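You operate a simulated robot arm through the tools that you are given. There is no shell and no other tool.

Carry out the task below with a simulated two-armed robot. There is one attempt and no reset: what you move stays moved.

TASK
Start the trainer: seal air, oil pump, oil heat, cooling, purge, start.
Fine: one push each, none refused, so wait for the lamps; leave the other controls alone.
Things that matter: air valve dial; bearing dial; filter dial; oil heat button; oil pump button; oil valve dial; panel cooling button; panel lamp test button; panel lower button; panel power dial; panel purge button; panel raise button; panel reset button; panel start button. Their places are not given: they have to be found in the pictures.

Only the result counts: the job must be done as asked and must still hold three seconds after the hand-in. Knocking over, shifting, dropping, spilling or breaking anything else fails it. Lids that push on must go on centred and level and be pressed home; caps that screw on are set level and turned clockwise until they are tight.

THE ROBOT
Two 7-joint arms with two-finger parallel grippers on one trunk that stands fixed in place. Base frame: the origin is at the foot of the trunk, x ahead of it, y to its left, z up. Lengths are in m, angles in degrees, forces in N, time in s.
The left shoulder is at [0.05, 0.165, 1.055], the right one opposite. With the tool pointing down near the work surface each hand reaches from about 0.2 to 0.68 m from the base axis, measured 20 degrees to its own side. Payload 3.91 kg a hand.
The tool frame of a hand sits at the grasp point between the pads (the TCP): z along the fingers, y along the line on which they close. The tips reach 0.03 m beyond it. The gripper opens to 0.11 m. The fingers are 0.02 m wide and 0.01 m thick; the gripper's body (0.048 by 0.112 m) begins 0.055 m behind the TCP.
Orientation is told as [roll, pitch, yaw] about the base's x, y, z axes, in that order, counted from this pose: with the fingers straight down and closing along the base's y, the tool's x points along the base's -x, its y along +y and its z along -z.

THE INTERFACE
- The arms move only by the tool drive_tool. It takes "left_plan", "right_plan" or both (then of equal length, played together; a hand with none holds still); each is a list of rows, each a list of 3 entries, a list of its own where there are three numbers: the closure in counts, from 0 (fully open) to 255 (shut), then the shift along the base's x, y, z in units of 25 mm (1.0 is 25 mm), then the turn, a rotation vector about the base's x, y, z in units of 8 degrees (1.0 is 8 degrees). In form: [[gripper, [dx, dy, dz], [wx, wy, wz]], ...]. A call has 1 to 20 rows; each row shifts and turns the commanded pose from where the row before left it. A call with a number of a shift or a turn outside -1 to 1 is refused whole. Rows are played at 5 a second. More than 0.05 m and 8.6 degrees between two rows, or a gripper value outside its range, and nothing of the call is played. Where a pose cannot be reached the arm comes as near as it can. A force on the tool above 40 N (or 10 N above the force at the start of the call, whichever is more), or a blocked arm, ends the call early, and 0.2 s more pass. Each finger travels about 0.045 m/s and halts on what it meets, pressing with about 21 N; the grip force reading is that of the motor and also rises with nothing between the fingers. The clock runs only during rows and for 0.2 s after the last one: add rows that do not move to give the fingers time. The reply holds the time, the measured pose of the TCP, the force on the tool along the base axes, the opening and the grip force, in the units named above and with some noise, with the torque about the TCP (base axes, N m) and any sound that the robot's microphone picked up.
- Cameras (640 x 400 px; columns grow to the right, rows downward): "scene" is now at [0.0963, 0.0346, 1.2009]; the picture's right is [0.45, -0.89, 0.00], its down [-0.70, -0.35, -0.62] and it looks along [0.55, 0.28, -0.79] (base axes); focal length 265 px, centre (320, 200). "left" rides on the left gripper at [0.072, -0.017, -0.103] in its tool frame; the picture's right is [0.23, 0.97, 0.00], its down [-0.76, 0.18, -0.62] and it looks along [-0.61, 0.14, 0.78] (tool axes); focal length 222 px, centre (320, 200). "right" rides on the right gripper at [0.072, 0.017, -0.103] in its tool frame; the picture's right is [-0.23, 0.97, 0.00], its down [-0.76, -0.18, -0.62] and it looks along [-0.61, -0.14, 0.78] (tool axes); focal length 222 px, centre (320, 200).
- get_image(camera): a new picture of that camera. No time passes.
- raise_lower(by): slides the trunk up (or, below 0, down) by that many m; the arms and the scene camera ride with it, the base frame stays. It gives what a move gives, with no picture.
- turn_head(pan, tilt): turns the head with the scene camera to pan (to the left, within 80 degrees either way) and tilt (down, from -29 to 69), counted from straight ahead of the robot. It gives what a move gives.
- measure_at(camera, pixels): for up to 12 pixels [column, row] of the newest picture of that camera ("zoom" is the newest enlarged one), the place [x, y, z] in the base frame of the surface seen there, good to about 0.002 m. No time passes.
- inspect(camera, box): a new picture of the part [left, top, right, bottom] of that camera's present view, enlarged. No time passes.
- finish_job(): hands the job in; it is judged then, once.

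Leave the grippers open and the arms clear of the work at the hand-in unless told otherwise.

The tools are called by a JSON object that holds its "name" and its "arguments". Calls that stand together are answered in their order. drive_tool: Moves the arms, as the interface text tells. Its arguments: {"type":"object","properties":{"left_plan":{"type":"array","items":{"type":"array"}},"right_plan":{"type":"array","items":{"type":"array"}}},"required":[]} The other tools are called the same way: raise_lower (by) slides the trunk up or down; turn_head (pan, tilt) turns the head that bears the scene camera; get_image (camera) takes a picture; measure_at (camera, pixels) gives the place of the surface under pixels of a picture; inspect (camera, box) takes an enlarged picture of a part of a camera's view; finish_job () hands the job in.

At the start:

```text
time: 0.0
left_eef_pos: [0.3322, 0.4461, 0.9389]
left_tool_rot: [0.0, 0.1, 0.0]
left_wrist_force: [-0.3, 1.1, 0.6]
left_torque: [0.01, 0.0, 0.03]
left_width: 0.11
left_grasp_force: 0.0
right_eef_pos: [0.4795, 0.0274, 0.9515]
right_tool_rot: [0.0, 0.0, 0.0]
right_wrist_force: [-1.1, -0.7, 0.4]
right_torque: [0.0, -0.03, -0.02]
right_width: 0.1102
right_grasp_force: 0.0
trunk travel left (down, up): [-0.275, 0.228]
head pan, tilt: [26.7, 52.0]
```

scene: 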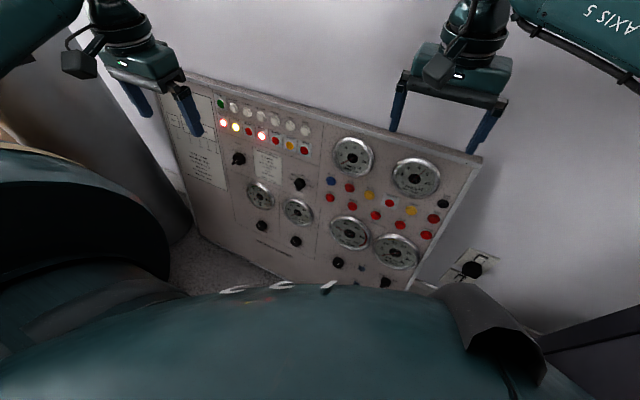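
right: 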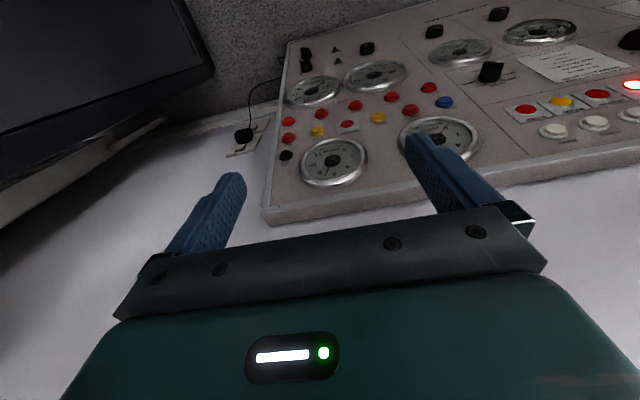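
left: 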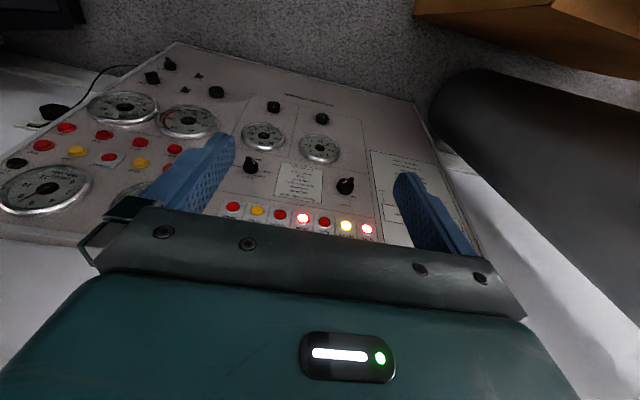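

The scene view shows a tilted or lying control panel with dials, buttons and lamps, around pixels 160-480, 70-290. I'll enlarge parts of it to read the labels.

{"name": "inspect", "arguments": {"camera": "scene", "box": [150, 70, 330, 190]}}

{"name": "inspect", "arguments": {"camera": "scene", "box": [310, 120, 490, 240]}}

{"name": "inspect", "arguments": {"camera": "scene", "box": [220, 170, 430, 300]}}

{"name": "inspect", "arguments": {"camera": "left", "box": [200, 100, 480, 270]}}

{"name": "inspect", "arguments": {"camera": "right", "box": [260, 10, 640, 220]}}

```text
3.33 times, centred on (240, 130) of scene
```

zoom: 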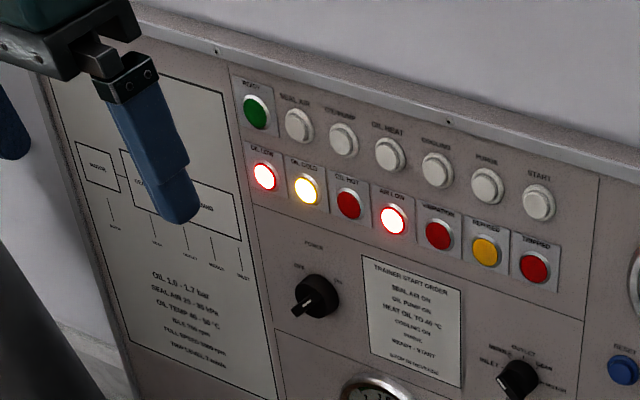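

```text
3.33 times, centred on (400, 180) of scene
```

zoom: 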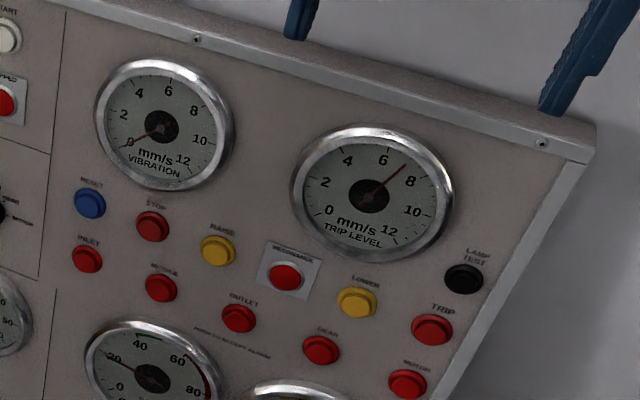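

```text
3.05 times, centred on (325, 235) of scene
```

zoom: 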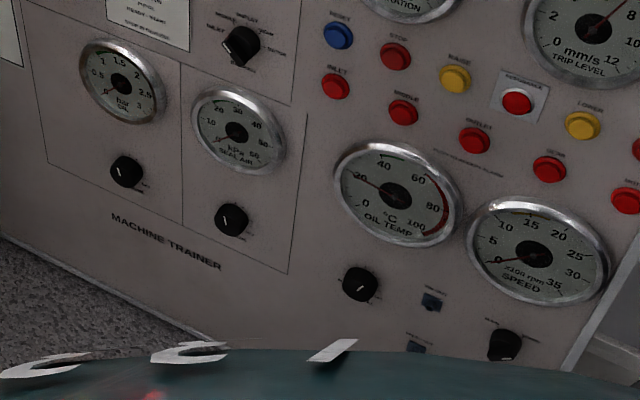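

```text
2.29 times, centred on (340, 185) of left
```

zoom: 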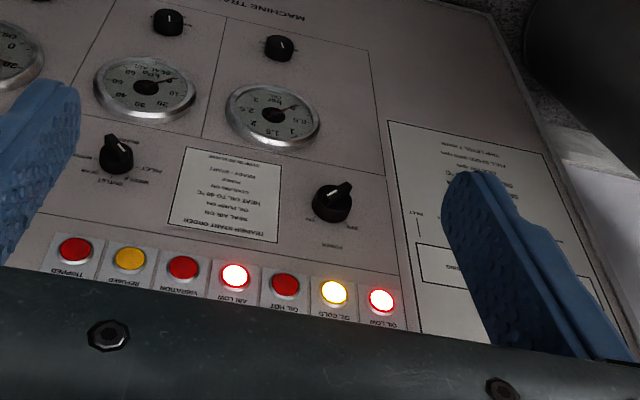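

```text
1.68 times, centred on (450, 115) of right
```

zoom: 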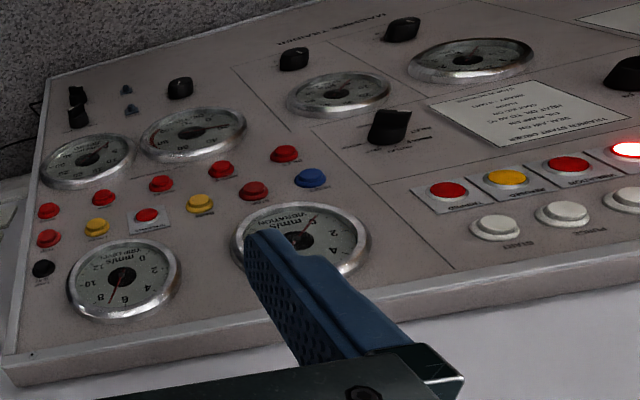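

The white row reads SEAL AIR, OIL PUMP, OIL HEAT, COOLING, PURGE, START next to the green READY lamp. Next I'll zoom closer on the row, the power dial and the card.

{"name": "inspect", "arguments": {"camera": "scene", "box": [210, 90, 274, 130]}}

{"name": "inspect", "arguments": {"camera": "scene", "box": [260, 105, 324, 145]}}

{"name": "inspect", "arguments": {"camera": "scene", "box": [220, 135, 300, 185]}}

{"name": "inspect", "arguments": {"camera": "scene", "box": [160, 140, 240, 190]}}

{"name": "measure_at", "arguments": {"camera": "scene", "pixels": [[234, 107], [247, 112], [261, 117], [275, 121], [290, 126], [305, 130], [194, 180], [200, 225], [420, 150], [440, 190], [280, 260], [305, 230]]}}

```text
10.00 times, centred on (242, 110) of scene
```

zoom: 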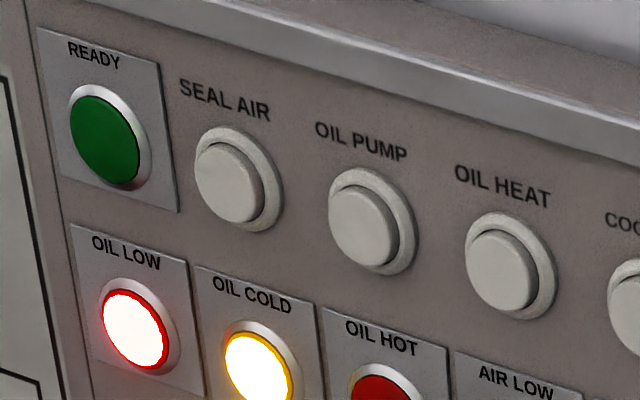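

```text
10.00 times, centred on (292, 125) of scene
```

zoom: 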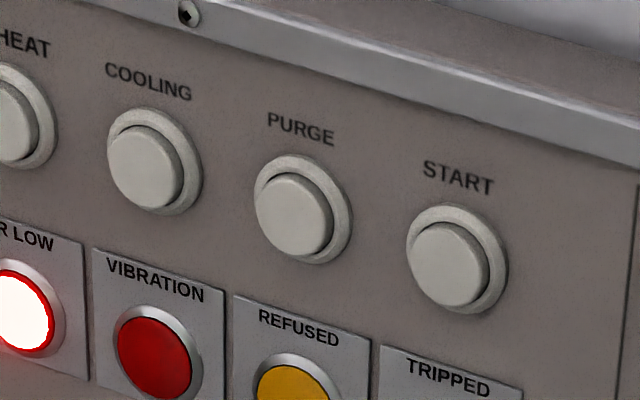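

```text
8.00 times, centred on (260, 160) of scene
```

zoom: 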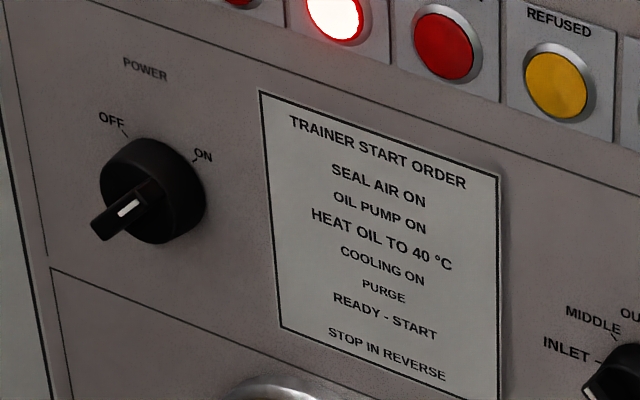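

```text
8.00 times, centred on (200, 165) of scene
```

zoom: 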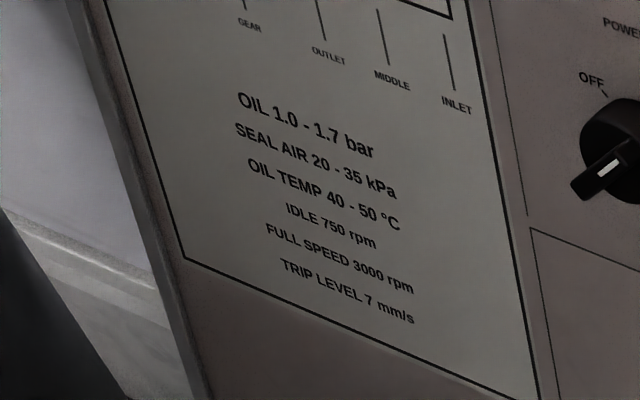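

```text
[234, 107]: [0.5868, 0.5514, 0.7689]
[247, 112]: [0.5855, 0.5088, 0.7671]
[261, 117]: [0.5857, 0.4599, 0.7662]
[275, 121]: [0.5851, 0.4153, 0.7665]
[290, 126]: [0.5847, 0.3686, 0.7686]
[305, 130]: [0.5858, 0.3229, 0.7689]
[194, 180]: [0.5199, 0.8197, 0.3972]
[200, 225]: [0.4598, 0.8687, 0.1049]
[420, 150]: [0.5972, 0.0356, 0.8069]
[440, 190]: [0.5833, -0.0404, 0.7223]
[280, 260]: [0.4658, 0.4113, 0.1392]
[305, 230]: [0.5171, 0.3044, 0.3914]
```

The panel leans back about 11° and faces the robot. The six buttons lie at z≈0.767, y from 0.551 (SEAL AIR) to 0.323 (START). I'll read the lower knobs too, so I know what the valves say and don't confuse anything.

{"name": "inspect", "arguments": {"camera": "scene", "box": [235, 175, 331, 235]}}

{"name": "inspect", "arguments": {"camera": "scene", "box": [320, 210, 432, 290]}}

{"name": "inspect", "arguments": {"camera": "scene", "box": [240, 210, 320, 260]}}

{"name": "inspect", "arguments": {"camera": "left", "box": [180, 60, 340, 160]}}

```text
6.67 times, centred on (283, 205) of scene
```

zoom: 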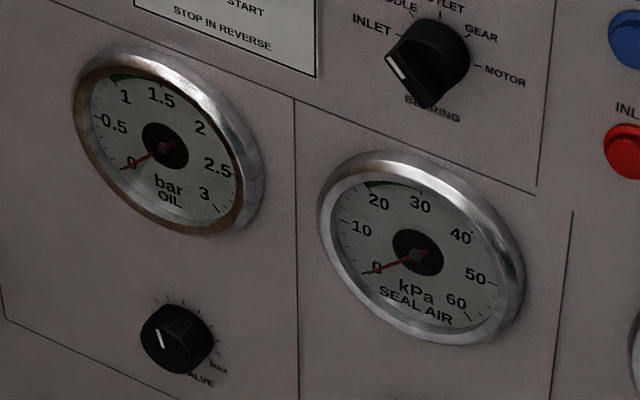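

```text
5.00 times, centred on (376, 250) of scene
```

zoom: 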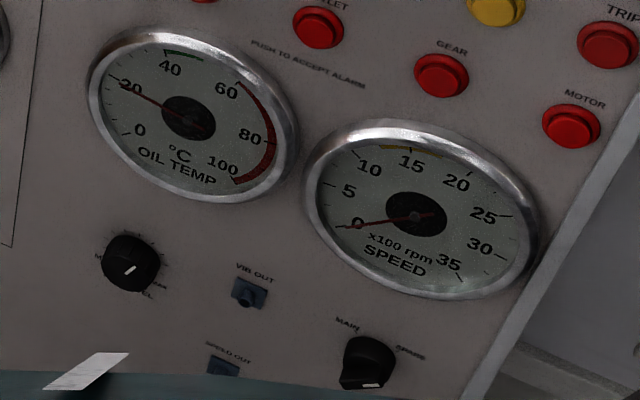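

```text
8.00 times, centred on (280, 235) of scene
```

zoom: 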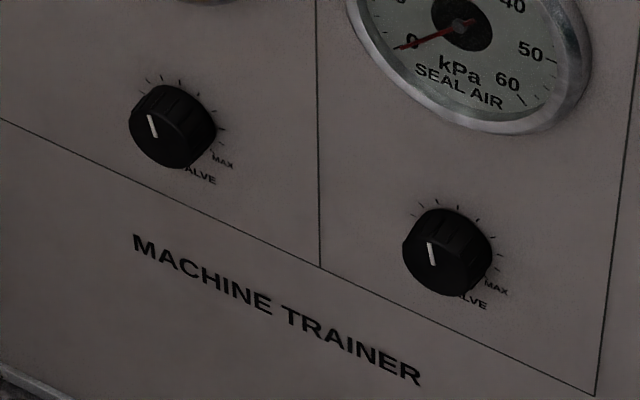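

```text
4.00 times, centred on (260, 110) of left
```

zoom: 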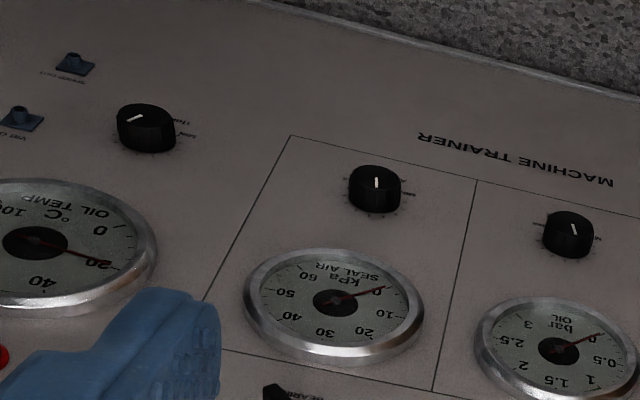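

Oil and seal air gauges read 0 and oil temp 20 °C. The OIL LOW, OIL COLD and AIR LOW lamps are lit. I'll check the power knob more closely from both cameras.

{"name": "inspect", "arguments": {"camera": "scene", "box": [222, 145, 254, 165]}}

{"name": "inspect", "arguments": {"camera": "left", "box": [320, 165, 376, 200]}}

{"name": "inspect", "arguments": {"camera": "left", "box": [226, 145, 282, 180]}}

```text
16.00 times, centred on (238, 155) of scene
```

zoom: 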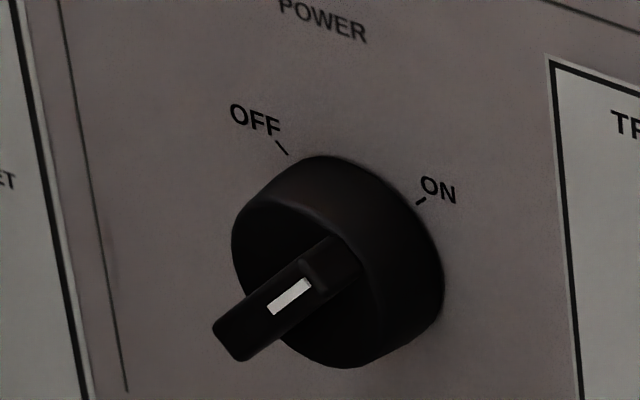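

```text
11.43 times, centred on (348, 182) of left
```

zoom: 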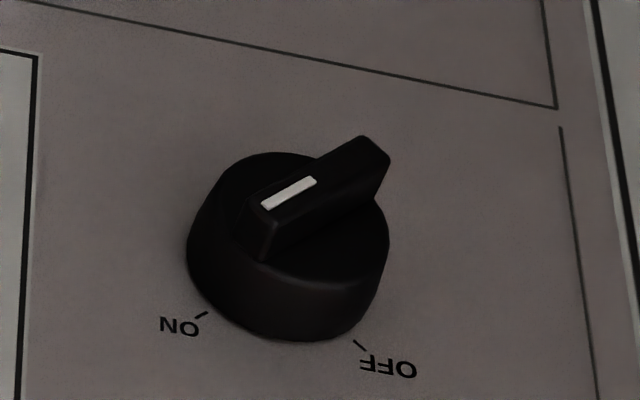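

```text
11.43 times, centred on (254, 162) of left
```

zoom: 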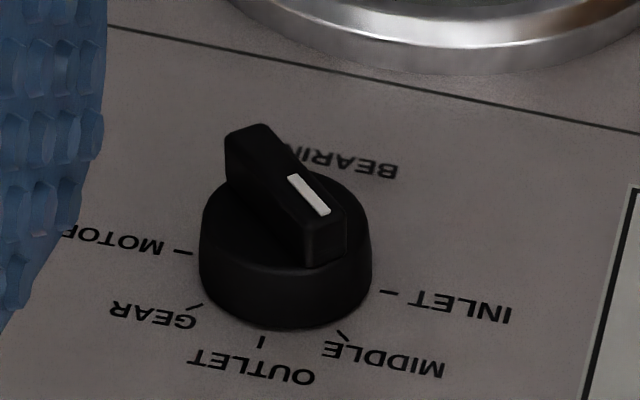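

The white index on the power knob is at its ON end, so the power is on. Next I'll measure the button cap centres as read off the zooms, plus some bare panel points beside them.

{"name": "measure_at", "arguments": {"camera": "scene", "pixels": [[232.7, 108.3], [246.3, 112.5], [260.1, 116.9], [274.5, 122.2], [289.3, 126.6], [304.6, 131.3], [240, 110], [267.5, 119.5], [297, 129], [260, 108], [237, 170], [300, 105]]}}

{"name": "drive_tool", "arguments": {"left_plan": [[255, [0, 0, 0], [0, -0.9875, 0]], [255, [0, 0, 0], [0, -0.9875, 0]], [255, [0, 0, 0], [0, -0.9875, 0]], [255, [0, 0, 0], [0, -0.9875, 0]], [255, [0, 0, 0], [0, -0.9875, 0]]]}}

```text
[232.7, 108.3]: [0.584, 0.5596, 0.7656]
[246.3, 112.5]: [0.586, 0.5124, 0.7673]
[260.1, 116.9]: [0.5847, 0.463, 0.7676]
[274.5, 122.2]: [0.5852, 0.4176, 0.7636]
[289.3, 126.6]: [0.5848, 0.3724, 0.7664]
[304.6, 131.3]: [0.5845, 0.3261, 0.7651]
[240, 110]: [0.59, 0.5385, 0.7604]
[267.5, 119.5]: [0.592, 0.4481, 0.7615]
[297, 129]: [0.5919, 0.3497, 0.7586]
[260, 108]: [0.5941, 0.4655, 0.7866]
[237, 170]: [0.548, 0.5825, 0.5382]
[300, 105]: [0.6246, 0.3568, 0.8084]
```

```text
time: 1.2
left_eef_pos: [0.3334, 0.446, 0.9397]
left_tool_rot: [0.1, -39.6, -0.1]
left_wrist_force: [-0.3, 0.3, 0.8]
left_torque: [0.02, 0.0, -0.01]
left_width: 0.0031
left_grasp_force: 0.1
right_eef_pos: [0.4788, 0.028, 0.9511]
right_tool_rot: [0.0, 0.0, -0.1]
right_wrist_force: [-0.2, 0.1, -0.6]
right_torque: [-0.01, 0.0, 0.0]
right_width: 0.1099
right_grasp_force: 0.1
trunk travel left (down, up): [-0.275, 0.228]
head pan, tilt: [26.7, 52.0]
```

The buttons sit at y≈0.559, 0.512, 0.465, 0.418, 0.372 and 0.326, z≈0.766, with cap faces at x≈0.585. The rotation went well, so I'll finish it to about 79° while moving down and across to in front of SEAL AIR, staying about 0.1 m off the panel.

{"name": "drive_tool", "arguments": {"left_plan": [[255, [0, 0.9, -0.9], [0, -0.9875, 0]], [255, [0, 0.9, -0.9], [0, -0.9875, 0]], [255, [0, 0.9, -0.9], [0, -0.9875, 0]], [255, [0, 0.9, -0.9], [0, -0.9875, 0]], [255, [0, 0.92, -0.9], [0, -0.9875, 0]], [255, [0.9, 0, -0.9], [0, 0, 0]], [255, [0.9, 0, -0.8], [0, 0, 0]], [255, [0.9, 0, 0], [0, 0, 0]], [255, [0, 0, 0], [0, 0, 0]]]}}

{"name": "get_image", "arguments": {"camera": "scene"}}

{"name": "get_image", "arguments": {"camera": "left"}}

```text
time: 3.2
left_eef_pos: [0.4004, 0.5593, 0.7852]
left_tool_rot: [0.2, -78.9, -0.3]
left_wrist_force: [0.0, -0.4, -0.4]
left_torque: [-0.03, -0.02, -0.02]
left_width: 0.0
left_grasp_force: 21.3
right_eef_pos: [0.4785, 0.0275, 0.9514]
right_tool_rot: [0.1, 0.0, -0.1]
right_wrist_force: [-0.3, 0.3, 0.5]
right_torque: [0.01, 0.01, 0.01]
right_width: 0.11
right_grasp_force: 0.0
trunk travel left (down, up): [-0.275, 0.228]
head pan, tilt: [26.7, 52.0]
```

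```text
taken
```

scene: 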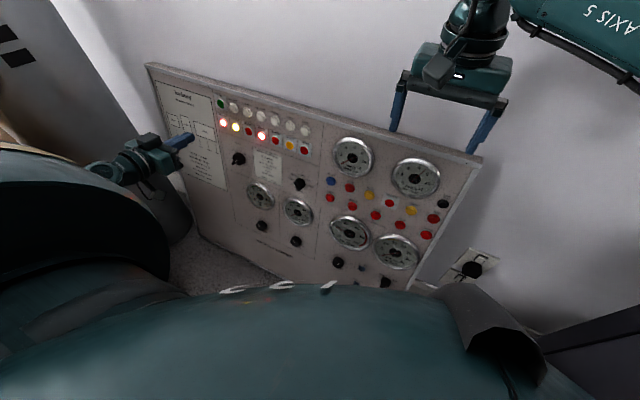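

```text
taken
```

left: 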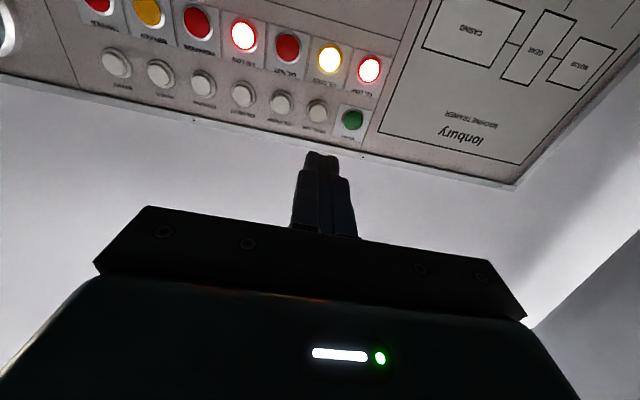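

The gripper now points at the panel. I'll double-check the button positions with the left camera: SEAL AIR cap at (317,111), then (280,103), (242,95), (203,85), (160,74), (115,64).

{"name": "measure_at", "arguments": {"camera": "left", "pixels": [[317, 110], [280, 102], [242, 94], [203, 83], [160, 73], [115, 63], [322, 157]]}}

```text
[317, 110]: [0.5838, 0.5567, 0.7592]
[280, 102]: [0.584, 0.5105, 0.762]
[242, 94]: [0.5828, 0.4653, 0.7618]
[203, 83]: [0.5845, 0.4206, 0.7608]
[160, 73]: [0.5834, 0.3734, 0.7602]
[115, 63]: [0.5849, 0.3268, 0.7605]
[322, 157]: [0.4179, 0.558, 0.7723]
```

Both cameras agree: y ≈ 0.558, 0.511, 0.465, 0.419, 0.373, 0.326 and z ≈ 0.763. I'll advance to about 30 mm off the SEAL AIR cap.

{"name": "drive_tool", "arguments": {"left_plan": [[255, [1, -0.05, -0.1], [0, 0, 0]], [255, [1, 0, -0.1], [0, 0, 0]], [255, [1, 0, -0.1], [0, 0, 0]], [255, [1, 0, -0.1], [0, 0, 0]], [255, [0.98, 0, -0.04], [0, 0, 0]], [255, [0, 0, 0], [0, 0, 0]]]}}

{"name": "inspect", "arguments": {"camera": "left", "box": [160, 60, 480, 260]}}

{"name": "inspect", "arguments": {"camera": "scene", "box": [170, 80, 330, 180]}}

```text
time: 4.6
left_eef_pos: [0.5252, 0.5578, 0.7737]
left_tool_rot: [0.4, -79.1, -0.4]
left_wrist_force: [-1.0, 1.0, 0.0]
left_torque: [0.02, 0.01, 0.02]
left_width: 0.0
left_grasp_force: 21.2
right_eef_pos: [0.4794, 0.0279, 0.9514]
right_tool_rot: [0.0, 0.0, -0.1]
right_wrist_force: [0.1, 0.3, -0.5]
right_torque: [0.0, 0.03, 0.01]
right_width: 0.1102
right_grasp_force: 0.0
trunk travel left (down, up): [-0.275, 0.228]
head pan, tilt: [26.7, 52.0]
```

```text
2.00 times, centred on (320, 160) of left
```

zoom: 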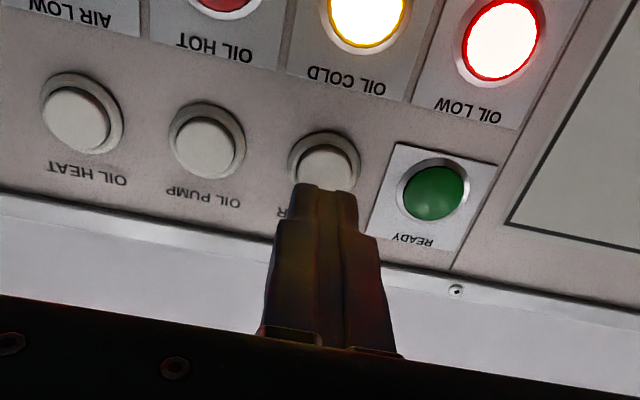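

```text
4.00 times, centred on (250, 130) of scene
```

zoom: 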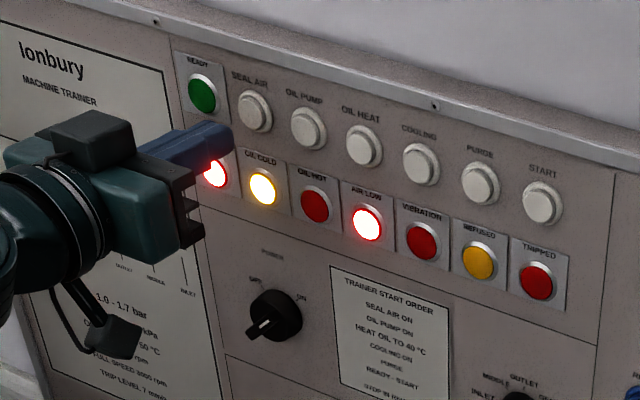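

The tip is lined up with the SEAL AIR cap. I'll advance 25 mm, then 5 more mm in small steps to touch.

{"name": "drive_tool", "arguments": {"left_plan": [[255, [0.49, 0, -0.095], [0, 0, 0]], [255, [0.49, 0, -0.095], [0, 0, 0]], [255, [0, 0, 0], [0, 0, 0]], [255, [0.06, 0, -0.012], [0, 0, 0]], [255, [0.06, 0, -0.012], [0, 0, 0]], [255, [0.06, 0, -0.012], [0, 0, 0]]]}}

{"name": "inspect", "arguments": {"camera": "left", "box": [160, 60, 480, 260]}}

```text
time: 6.0
left_eef_pos: [0.5541, 0.5582, 0.7676]
left_tool_rot: [0.3, -79.1, -0.3]
left_wrist_force: [0.6, -0.5, -0.6]
left_torque: [-0.01, 0.0, -0.01]
left_width: 0.0
left_grasp_force: 21.1
right_eef_pos: [0.4795, 0.0301, 0.952]
right_tool_rot: [0.0, 0.1, -0.1]
right_wrist_force: [-0.9, 0.4, -1.0]
right_torque: [0.0, -0.01, 0.04]
right_width: 0.1099
right_grasp_force: 0.0
trunk travel left (down, up): [-0.275, 0.228]
head pan, tilt: [26.7, 52.0]
```

```text
2.00 times, centred on (320, 160) of left
```

zoom: 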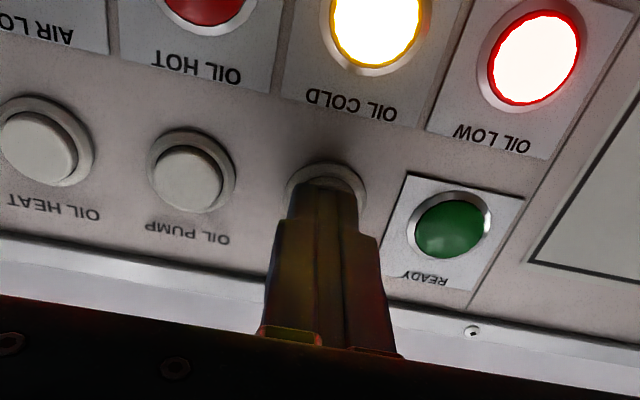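

Almost touching, with no force yet. I'll go on in 1 mm steps, 4 mm in all, reading force and sound.

{"name": "drive_tool", "arguments": {"left_plan": [[255, [0.04, 0, -0.008], [0, 0, 0]], [255, [0.04, 0, -0.008], [0, 0, 0]], [255, [0.04, 0, -0.008], [0, 0, 0]], [255, [0.04, 0, -0.008], [0, 0, 0]]]}}

{"name": "inspect", "arguments": {"camera": "left", "box": [160, 60, 480, 260]}}

```text
time: 7.0
left_eef_pos: [0.557, 0.5583, 0.7682]
left_tool_rot: [0.4, -79.0, -0.3]
left_wrist_force: [-3.7, -0.2, 0.0]
left_torque: [0.01, 0.08, -0.01]
left_width: 0.0
left_grasp_force: 21.3
right_eef_pos: [0.4793, 0.0288, 0.9504]
right_tool_rot: [-0.1, 0.0, -0.2]
right_wrist_force: [0.7, -0.7, -0.6]
right_torque: [0.0, 0.02, 0.01]
right_width: 0.1099
right_grasp_force: 0.1
trunk travel left (down, up): [-0.275, 0.228]
head pan, tilt: [26.7, 52.0]
heard: click
```

```text
2.00 times, centred on (320, 160) of left
```

zoom: 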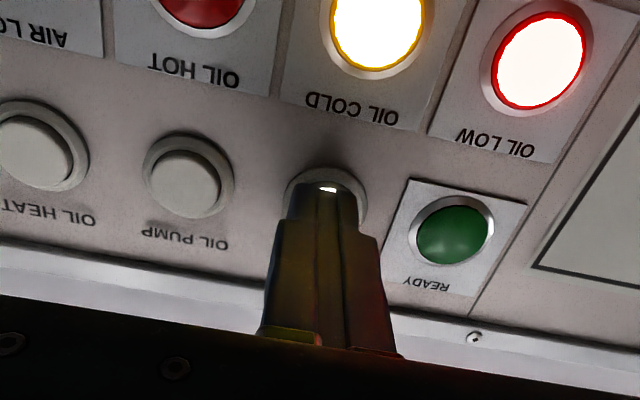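

I heard a click and the button lit. Now I'll back off 35 mm along the panel normal and check the AIR LOW lamp and the gauge.

{"name": "drive_tool", "arguments": {"left_plan": [[255, [-0.5, 0, 0.1], [0, 0, 0]], [255, [-0.98, 0, 0.19], [0, 0, 0]], [255, [0, 0, 0], [0, 0, 0]]]}}

{"name": "inspect", "arguments": {"camera": "scene", "box": [170, 80, 330, 180]}}

{"name": "inspect", "arguments": {"camera": "scene", "box": [235, 175, 331, 235]}}

{"name": "get_image", "arguments": {"camera": "left"}}

```text
time: 7.8
left_eef_pos: [0.5214, 0.5569, 0.7742]
left_tool_rot: [0.1, -79.0, -0.3]
left_wrist_force: [0.3, 0.3, -1.0]
left_torque: [0.01, 0.0, -0.03]
left_width: 0.0
left_grasp_force: 20.7
right_eef_pos: [0.4789, 0.0272, 0.9532]
right_tool_rot: [-0.1, 0.0, 0.0]
right_wrist_force: [-0.5, -0.6, -0.3]
right_torque: [0.03, 0.03, 0.03]
right_width: 0.11
right_grasp_force: 0.1
trunk travel left (down, up): [-0.275, 0.228]
head pan, tilt: [26.7, 52.0]
```

```text
4.00 times, centred on (250, 130) of scene
```

zoom: 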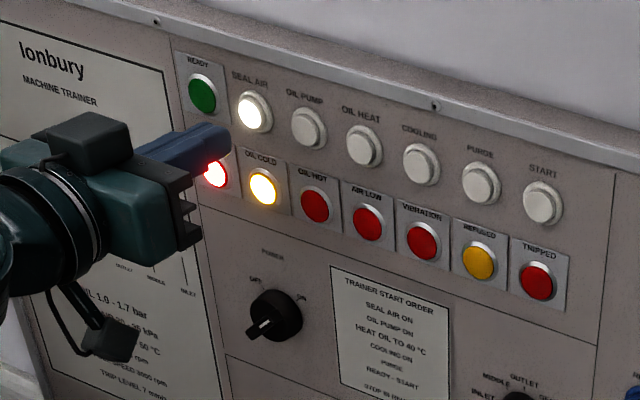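

```text
6.67 times, centred on (283, 205) of scene
```

zoom: 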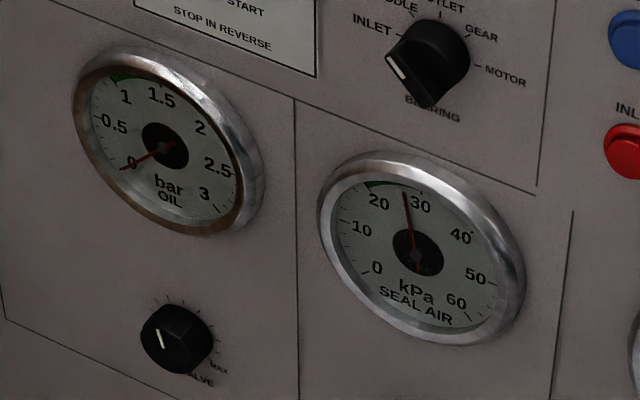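

```text
taken
```

left: 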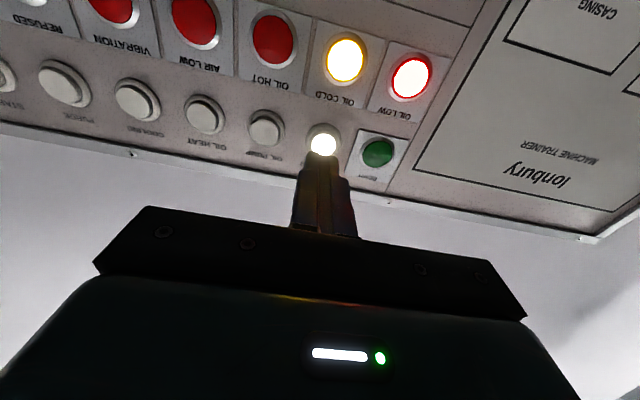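

AIR LOW is out, seal air reads about 27 kPa (in band), and the button is lit. Next I'll move 46 mm sideways to OIL PUMP and press the same way.

{"name": "drive_tool", "arguments": {"left_plan": [[255, [0, -0.92, 0], [0, 0, 0]], [255, [0, -0.92, 0], [0, 0, 0]], [255, [0, 0, 0], [0, 0, 0]]]}}

{"name": "inspect", "arguments": {"camera": "left", "box": [160, 60, 480, 260]}}

```text
time: 8.6
left_eef_pos: [0.5198, 0.5091, 0.7744]
left_tool_rot: [0.4, -79.0, -0.3]
left_wrist_force: [0.0, -0.2, -0.2]
left_torque: [-0.01, -0.01, -0.02]
left_width: 0.0
left_grasp_force: 20.9
right_eef_pos: [0.48, 0.0281, 0.9514]
right_tool_rot: [-0.1, 0.1, -0.1]
right_wrist_force: [0.3, 0.9, 0.2]
right_torque: [0.01, 0.0, 0.03]
right_width: 0.1102
right_grasp_force: 0.1
trunk travel left (down, up): [-0.275, 0.228]
head pan, tilt: [26.7, 52.0]
```

```text
2.00 times, centred on (320, 160) of left
```

zoom: 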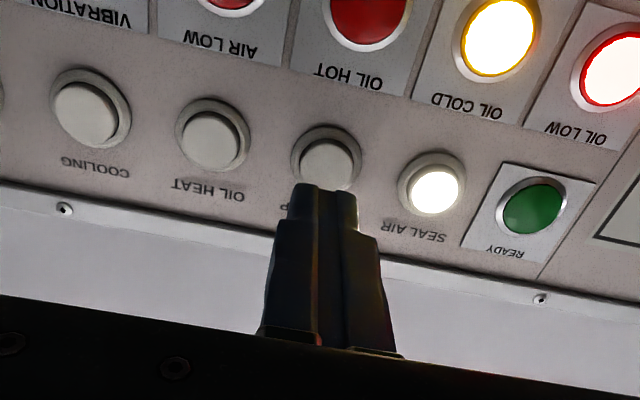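

The tip is lined up with OIL PUMP. I'll advance to the same depth as before.

{"name": "drive_tool", "arguments": {"left_plan": [[255, [0.6, 0.02, -0.12], [0, 0, 0]], [255, [0.64, 0, -0.12], [0, 0, 0]], [255, [0.04, 0, -0.008], [0, 0, 0]], [255, [0.04, 0, -0.008], [0, 0, 0]], [255, [0.04, 0, -0.008], [0, 0, 0]], [255, [0.04, 0, -0.008], [0, 0, 0]], [255, [0.04, 0, -0.008], [0, 0, 0]], [255, [0.04, 0, -0.008], [0, 0, 0]]]}}

{"name": "inspect", "arguments": {"camera": "left", "box": [160, 60, 480, 260]}}

```text
time: 10.4
left_eef_pos: [0.5582, 0.5115, 0.7678]
left_tool_rot: [0.2, -78.9, -0.2]
left_wrist_force: [-3.9, 0.2, -0.2]
left_torque: [0.0, 0.09, 0.02]
left_width: 0.0001
left_grasp_force: 21.0
right_eef_pos: [0.4798, 0.0279, 0.9519]
right_tool_rot: [0.0, 0.0, -0.1]
right_wrist_force: [-1.0, -0.1, -0.8]
right_torque: [0.01, 0.03, 0.0]
right_width: 0.1101
right_grasp_force: 0.1
trunk travel left (down, up): [-0.275, 0.228]
head pan, tilt: [26.7, 52.0]
heard: click
```

```text
2.00 times, centred on (320, 160) of left
```

zoom: 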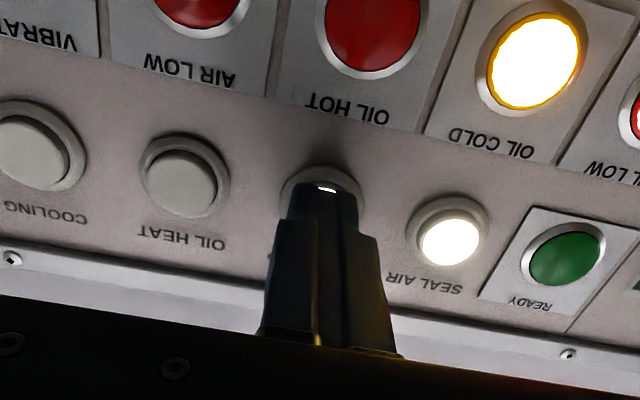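

Click heard and OIL PUMP is lit. I'll back off, shift to OIL HEAT, and wait for OIL LOW to go out.

{"name": "drive_tool", "arguments": {"left_plan": [[255, [-0.5, 0, 0.1], [0, 0, 0]], [255, [-0.98, 0, 0.188], [0, 0, 0]], [255, [0, -0.92, 0], [0, 0, 0]], [255, [0, -0.93, 0], [0, 0, 0]], [255, [0, 0, 0], [0, 0, 0]], [255, [0, 0, 0], [0, 0, 0]], [255, [0, 0, 0], [0, 0, 0]], [255, [0, 0, 0], [0, 0, 0]], [255, [0, 0, 0], [0, 0, 0]], [255, [0, 0, 0], [0, 0, 0]]]}}

{"name": "inspect", "arguments": {"camera": "scene", "box": [170, 80, 330, 180]}}

{"name": "inspect", "arguments": {"camera": "scene", "box": [235, 175, 331, 235]}}

{"name": "get_image", "arguments": {"camera": "left"}}

```text
time: 12.6
left_eef_pos: [0.5198, 0.4656, 0.7762]
left_tool_rot: [0.2, -79.0, -0.2]
left_wrist_force: [0.5, 0.3, 0.3]
left_torque: [0.0, 0.03, -0.01]
left_width: 0.0002
left_grasp_force: 21.1
right_eef_pos: [0.479, 0.0286, 0.9507]
right_tool_rot: [0.1, -0.1, -0.1]
right_wrist_force: [-0.5, 0.1, 0.7]
right_torque: [-0.05, -0.02, -0.01]
right_width: 0.1098
right_grasp_force: 0.0
trunk travel left (down, up): [-0.275, 0.228]
head pan, tilt: [26.7, 52.0]
```

```text
4.00 times, centred on (250, 130) of scene
```

zoom: 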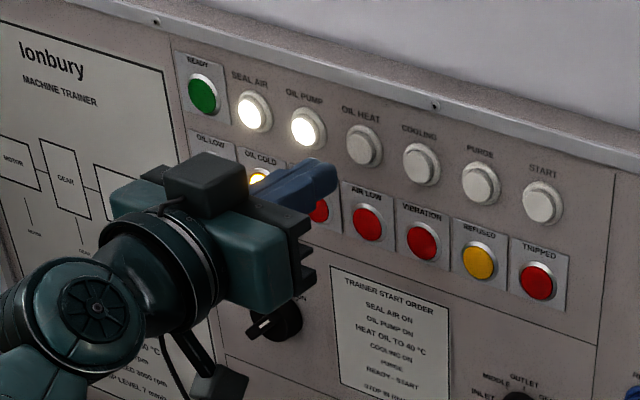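

```text
6.67 times, centred on (283, 205) of scene
```

zoom: 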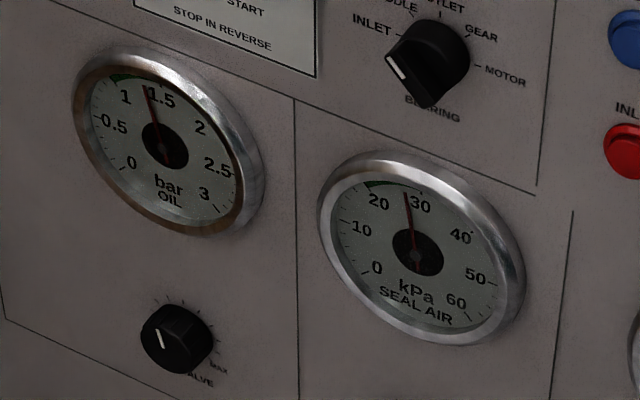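

```text
taken
```

left: 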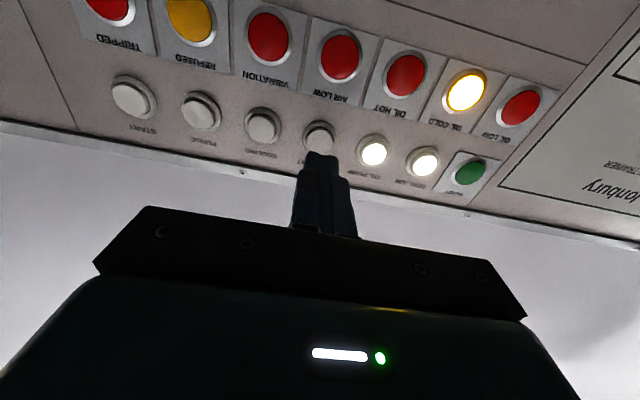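

OIL LOW is out and oil is about 1.35 bar, steady in band. The tip faces OIL HEAT, so I'll press it.

{"name": "drive_tool", "arguments": {"left_plan": [[255, [0.6, 0, -0.12], [0, 0, 0]], [255, [0.64, 0, -0.12], [0, 0, 0]], [255, [0.04, 0, -0.008], [0, 0, 0]], [255, [0.04, 0, -0.008], [0, 0, 0]], [255, [0.04, 0, -0.008], [0, 0, 0]], [255, [0.04, 0, -0.008], [0, 0, 0]], [255, [0.04, 0, -0.008], [0, 0, 0]], [255, [0.04, 0, -0.008], [0, 0, 0]]]}}

{"name": "inspect", "arguments": {"camera": "left", "box": [160, 60, 480, 260]}}

```text
time: 14.4
left_eef_pos: [0.558, 0.4657, 0.7673]
left_tool_rot: [0.5, -79.0, -0.5]
left_wrist_force: [-4.1, 1.7, 0.0]
left_torque: [0.02, 0.08, 0.04]
left_width: 0.0
left_grasp_force: 20.7
right_eef_pos: [0.4799, 0.0282, 0.9509]
right_tool_rot: [0.0, 0.0, -0.1]
right_wrist_force: [-0.7, 0.0, -0.6]
right_torque: [-0.01, -0.01, -0.01]
right_width: 0.1099
right_grasp_force: 0.1
trunk travel left (down, up): [-0.275, 0.228]
head pan, tilt: [26.7, 52.0]
heard: click
```

```text
2.00 times, centred on (320, 160) of left
```

zoom: 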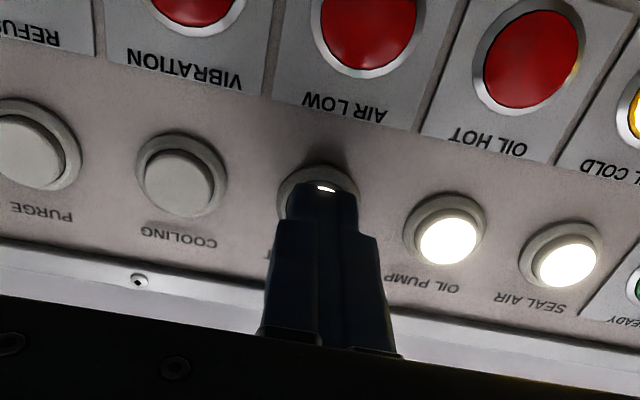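

OIL HEAT clicked and lit. Now I'll back off, shift to face COOLING, and wait for the oil to warm to 40 °C.

{"name": "drive_tool", "arguments": {"left_plan": [[255, [-0.5, 0, 0.1], [0, 0, 0]], [255, [-0.98, 0, 0.188], [0, 0, 0]], [255, [0, -0.92, 0], [0, 0, 0]], [255, [0, -0.93, 0], [0, 0, 0]], [255, [0, 0, 0], [0, 0, 0]], [255, [0, 0, 0], [0, 0, 0]], [255, [0, 0, 0], [0, 0, 0]], [255, [0, 0, 0], [0, 0, 0]], [255, [0, 0, 0], [0, 0, 0]], [255, [0, 0, 0], [0, 0, 0]]]}}

{"name": "inspect", "arguments": {"camera": "scene", "box": [320, 210, 432, 290]}}

{"name": "get_image", "arguments": {"camera": "left"}}

```text
time: 16.6
left_eef_pos: [0.5189, 0.4185, 0.7748]
left_tool_rot: [0.2, -79.0, -0.4]
left_wrist_force: [0.7, 0.4, 0.3]
left_torque: [0.02, -0.03, 0.03]
left_width: 0.0001
left_grasp_force: 21.0
right_eef_pos: [0.4809, 0.0278, 0.9514]
right_tool_rot: [0.0, 0.0, -0.1]
right_wrist_force: [-0.2, -0.2, -0.2]
right_torque: [0.03, 0.03, -0.01]
right_width: 0.11
right_grasp_force: 0.0
trunk travel left (down, up): [-0.275, 0.228]
head pan, tilt: [26.7, 52.0]
```

```text
5.00 times, centred on (376, 250) of scene
```

zoom: 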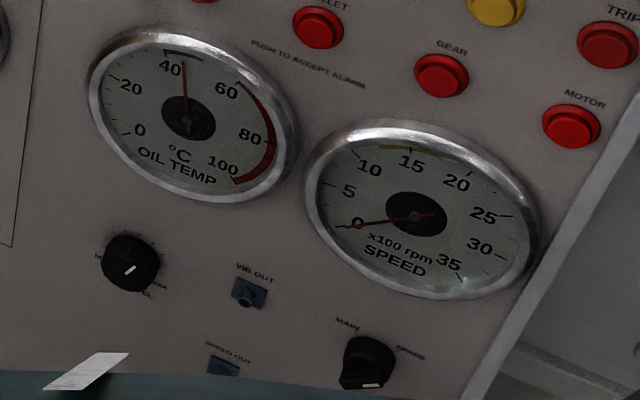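

```text
taken
```

left: 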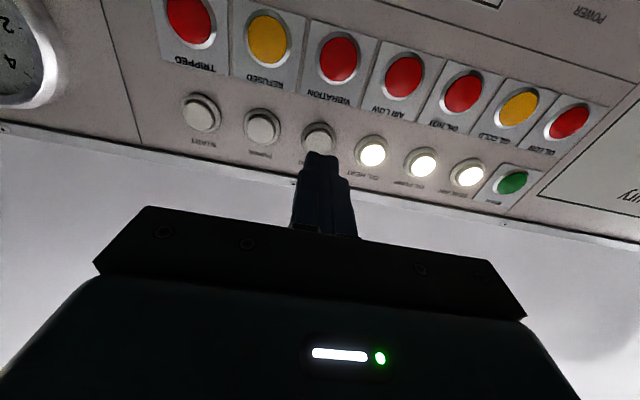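

The oil is at about 45 °C, OIL COLD is out and OIL HOT is not lit. The tip faces COOLING, so I'll press it now.

{"name": "drive_tool", "arguments": {"left_plan": [[255, [0.6, 0, -0.12], [0, 0, 0]], [255, [0.64, 0, -0.12], [0, 0, 0]], [255, [0.04, 0, -0.008], [0, 0, 0]], [255, [0.04, 0, -0.008], [0, 0, 0]], [255, [0.04, 0, -0.008], [0, 0, 0]], [255, [0.04, 0, -0.008], [0, 0, 0]], [255, [0.04, 0, -0.008], [0, 0, 0]], [255, [0.04, 0, -0.008], [0, 0, 0]]]}}

{"name": "inspect", "arguments": {"camera": "left", "box": [160, 60, 480, 260]}}

{"name": "inspect", "arguments": {"camera": "scene", "box": [320, 210, 432, 290]}}

```text
time: 18.4
left_eef_pos: [0.5577, 0.4197, 0.7678]
left_tool_rot: [0.1, -79.0, -0.1]
left_wrist_force: [-2.1, -0.9, 0.2]
left_torque: [-0.03, 0.08, -0.02]
left_width: 0.0
left_grasp_force: 20.7
right_eef_pos: [0.4791, 0.0284, 0.9518]
right_tool_rot: [0.0, 0.1, -0.2]
right_wrist_force: [0.1, 0.4, -0.3]
right_torque: [0.01, 0.0, 0.02]
right_width: 0.1102
right_grasp_force: 0.1
trunk travel left (down, up): [-0.275, 0.228]
head pan, tilt: [26.7, 52.0]
heard: click
```

```text
2.00 times, centred on (320, 160) of left
```

zoom: 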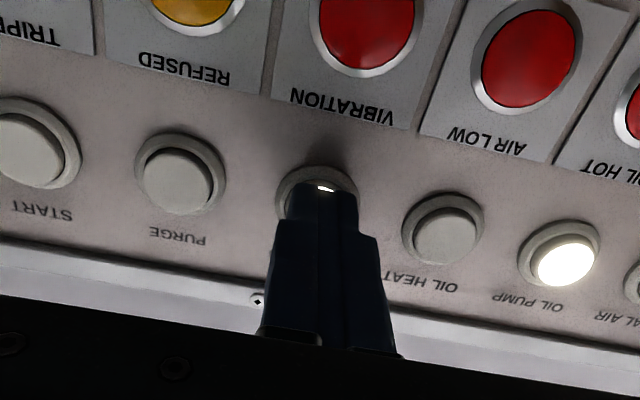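

```text
5.00 times, centred on (376, 250) of scene
```

zoom: 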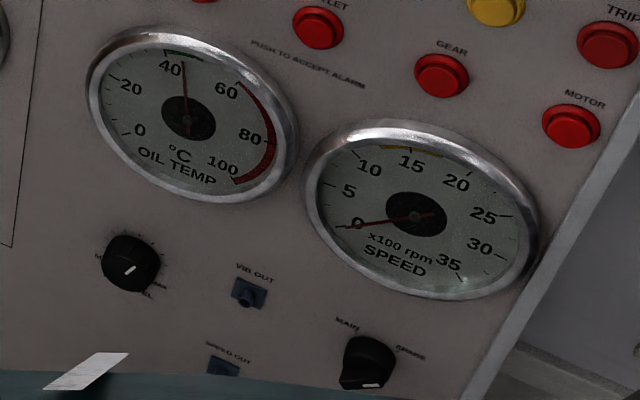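

COOLING clicked and lit. The OIL HEAT lamp went dark, and with the oil steady at about 45 °C that looks like a thermostat or the step completing. I'll back off, move to PURGE, and look at all the lamps.

{"name": "drive_tool", "arguments": {"left_plan": [[255, [-0.5, 0, 0.1], [0, 0, 0]], [255, [-0.98, 0, 0.188], [0, 0, 0]], [255, [0, -0.92, 0], [0, 0, 0]], [255, [0, -0.92, 0], [0, 0, 0]], [255, [0, 0, 0], [0, 0, 0]]]}}

{"name": "get_image", "arguments": {"camera": "left"}}

{"name": "inspect", "arguments": {"camera": "scene", "box": [170, 80, 330, 180]}}

{"name": "inspect", "arguments": {"camera": "scene", "box": [230, 170, 430, 295]}}

```text
time: 19.6
left_eef_pos: [0.5202, 0.3738, 0.7751]
left_tool_rot: [0.4, -79.1, -0.5]
left_wrist_force: [0.1, -0.4, -0.7]
left_torque: [0.01, 0.01, 0.03]
left_width: 0.0
left_grasp_force: 20.6
right_eef_pos: [0.4808, 0.0279, 0.9518]
right_tool_rot: [0.0, 0.0, -0.1]
right_wrist_force: [-0.2, 0.5, -0.3]
right_torque: [-0.01, 0.01, 0.03]
right_width: 0.1101
right_grasp_force: 0.0
trunk travel left (down, up): [-0.275, 0.228]
head pan, tilt: [26.7, 52.0]
```

```text
taken
```

left: 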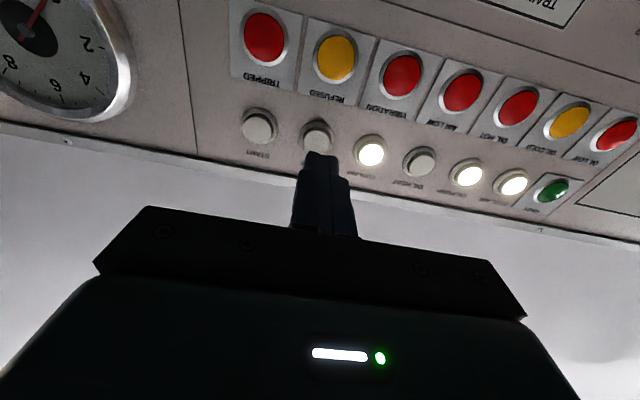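

```text
4.00 times, centred on (250, 130) of scene
```

zoom: 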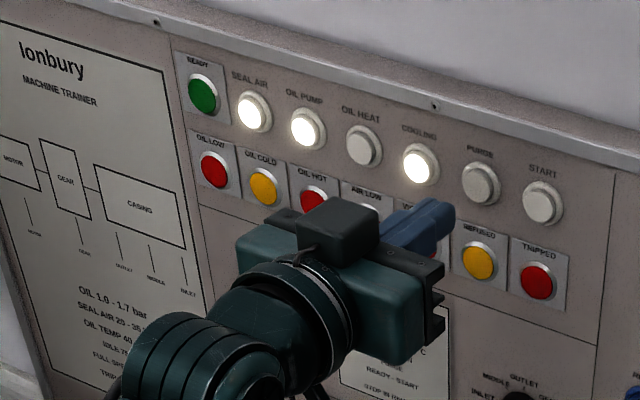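

```text
3.20 times, centred on (330, 232) of scene
```

zoom: 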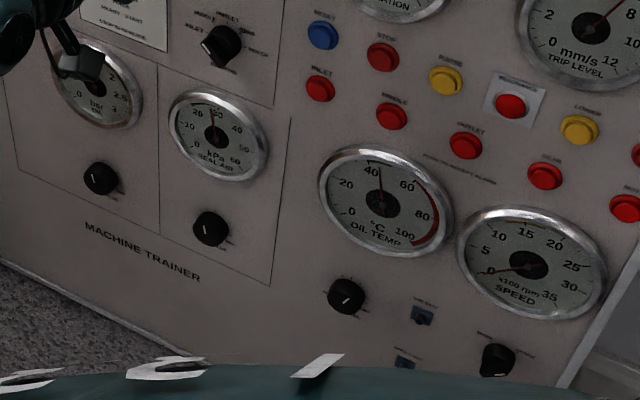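

REFUSED is not lit, no alarm lamps are on, and oil is around 45 °C. I'll press PURGE.

{"name": "drive_tool", "arguments": {"left_plan": [[255, [0.6, 0, -0.12], [0, 0, 0]], [255, [0.64, 0, -0.12], [0, 0, 0]], [255, [0.04, 0, -0.008], [0, 0, 0]], [255, [0.04, 0, -0.008], [0, 0, 0]], [255, [0.04, 0, -0.008], [0, 0, 0]], [255, [0.04, 0, -0.008], [0, 0, 0]], [255, [0.04, 0, -0.008], [0, 0, 0]], [255, [0.04, 0, -0.008], [0, 0, 0]]]}}

{"name": "inspect", "arguments": {"camera": "left", "box": [160, 60, 480, 260]}}

{"name": "inspect", "arguments": {"camera": "scene", "box": [170, 80, 330, 180]}}

{"name": "inspect", "arguments": {"camera": "scene", "box": [320, 210, 432, 290]}}

```text
time: 21.4
left_eef_pos: [0.5589, 0.3738, 0.7669]
left_tool_rot: [0.3, -79.1, -0.3]
left_wrist_force: [-3.8, 0.9, 0.6]
left_torque: [-0.02, 0.03, 0.02]
left_width: 0.0002
left_grasp_force: 20.9
right_eef_pos: [0.4803, 0.0289, 0.9516]
right_tool_rot: [0.0, 0.0, -0.1]
right_wrist_force: [0.4, -0.3, -0.2]
right_torque: [-0.02, 0.0, -0.02]
right_width: 0.1099
right_grasp_force: 0.1
trunk travel left (down, up): [-0.275, 0.228]
head pan, tilt: [26.7, 52.0]
heard: click
```

```text
2.00 times, centred on (320, 160) of left
```

zoom: 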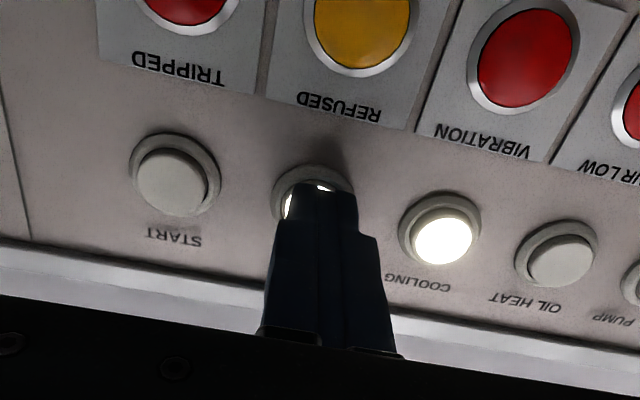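

```text
4.00 times, centred on (250, 130) of scene
```

zoom: 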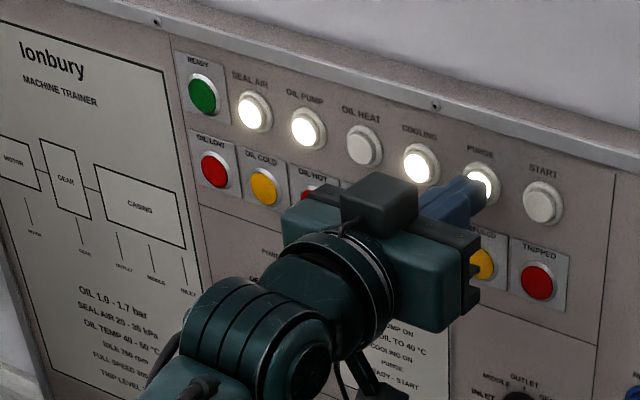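

```text
5.00 times, centred on (376, 250) of scene
```

zoom: 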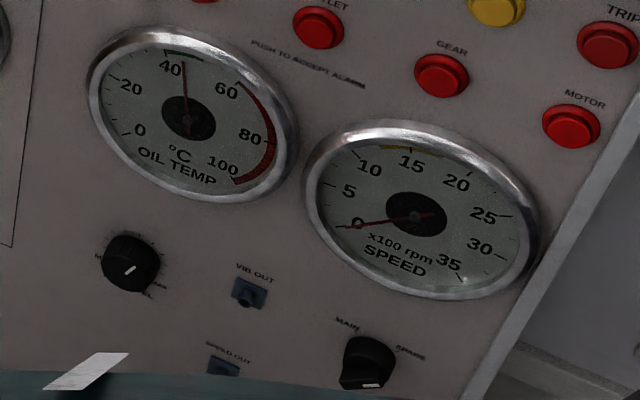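

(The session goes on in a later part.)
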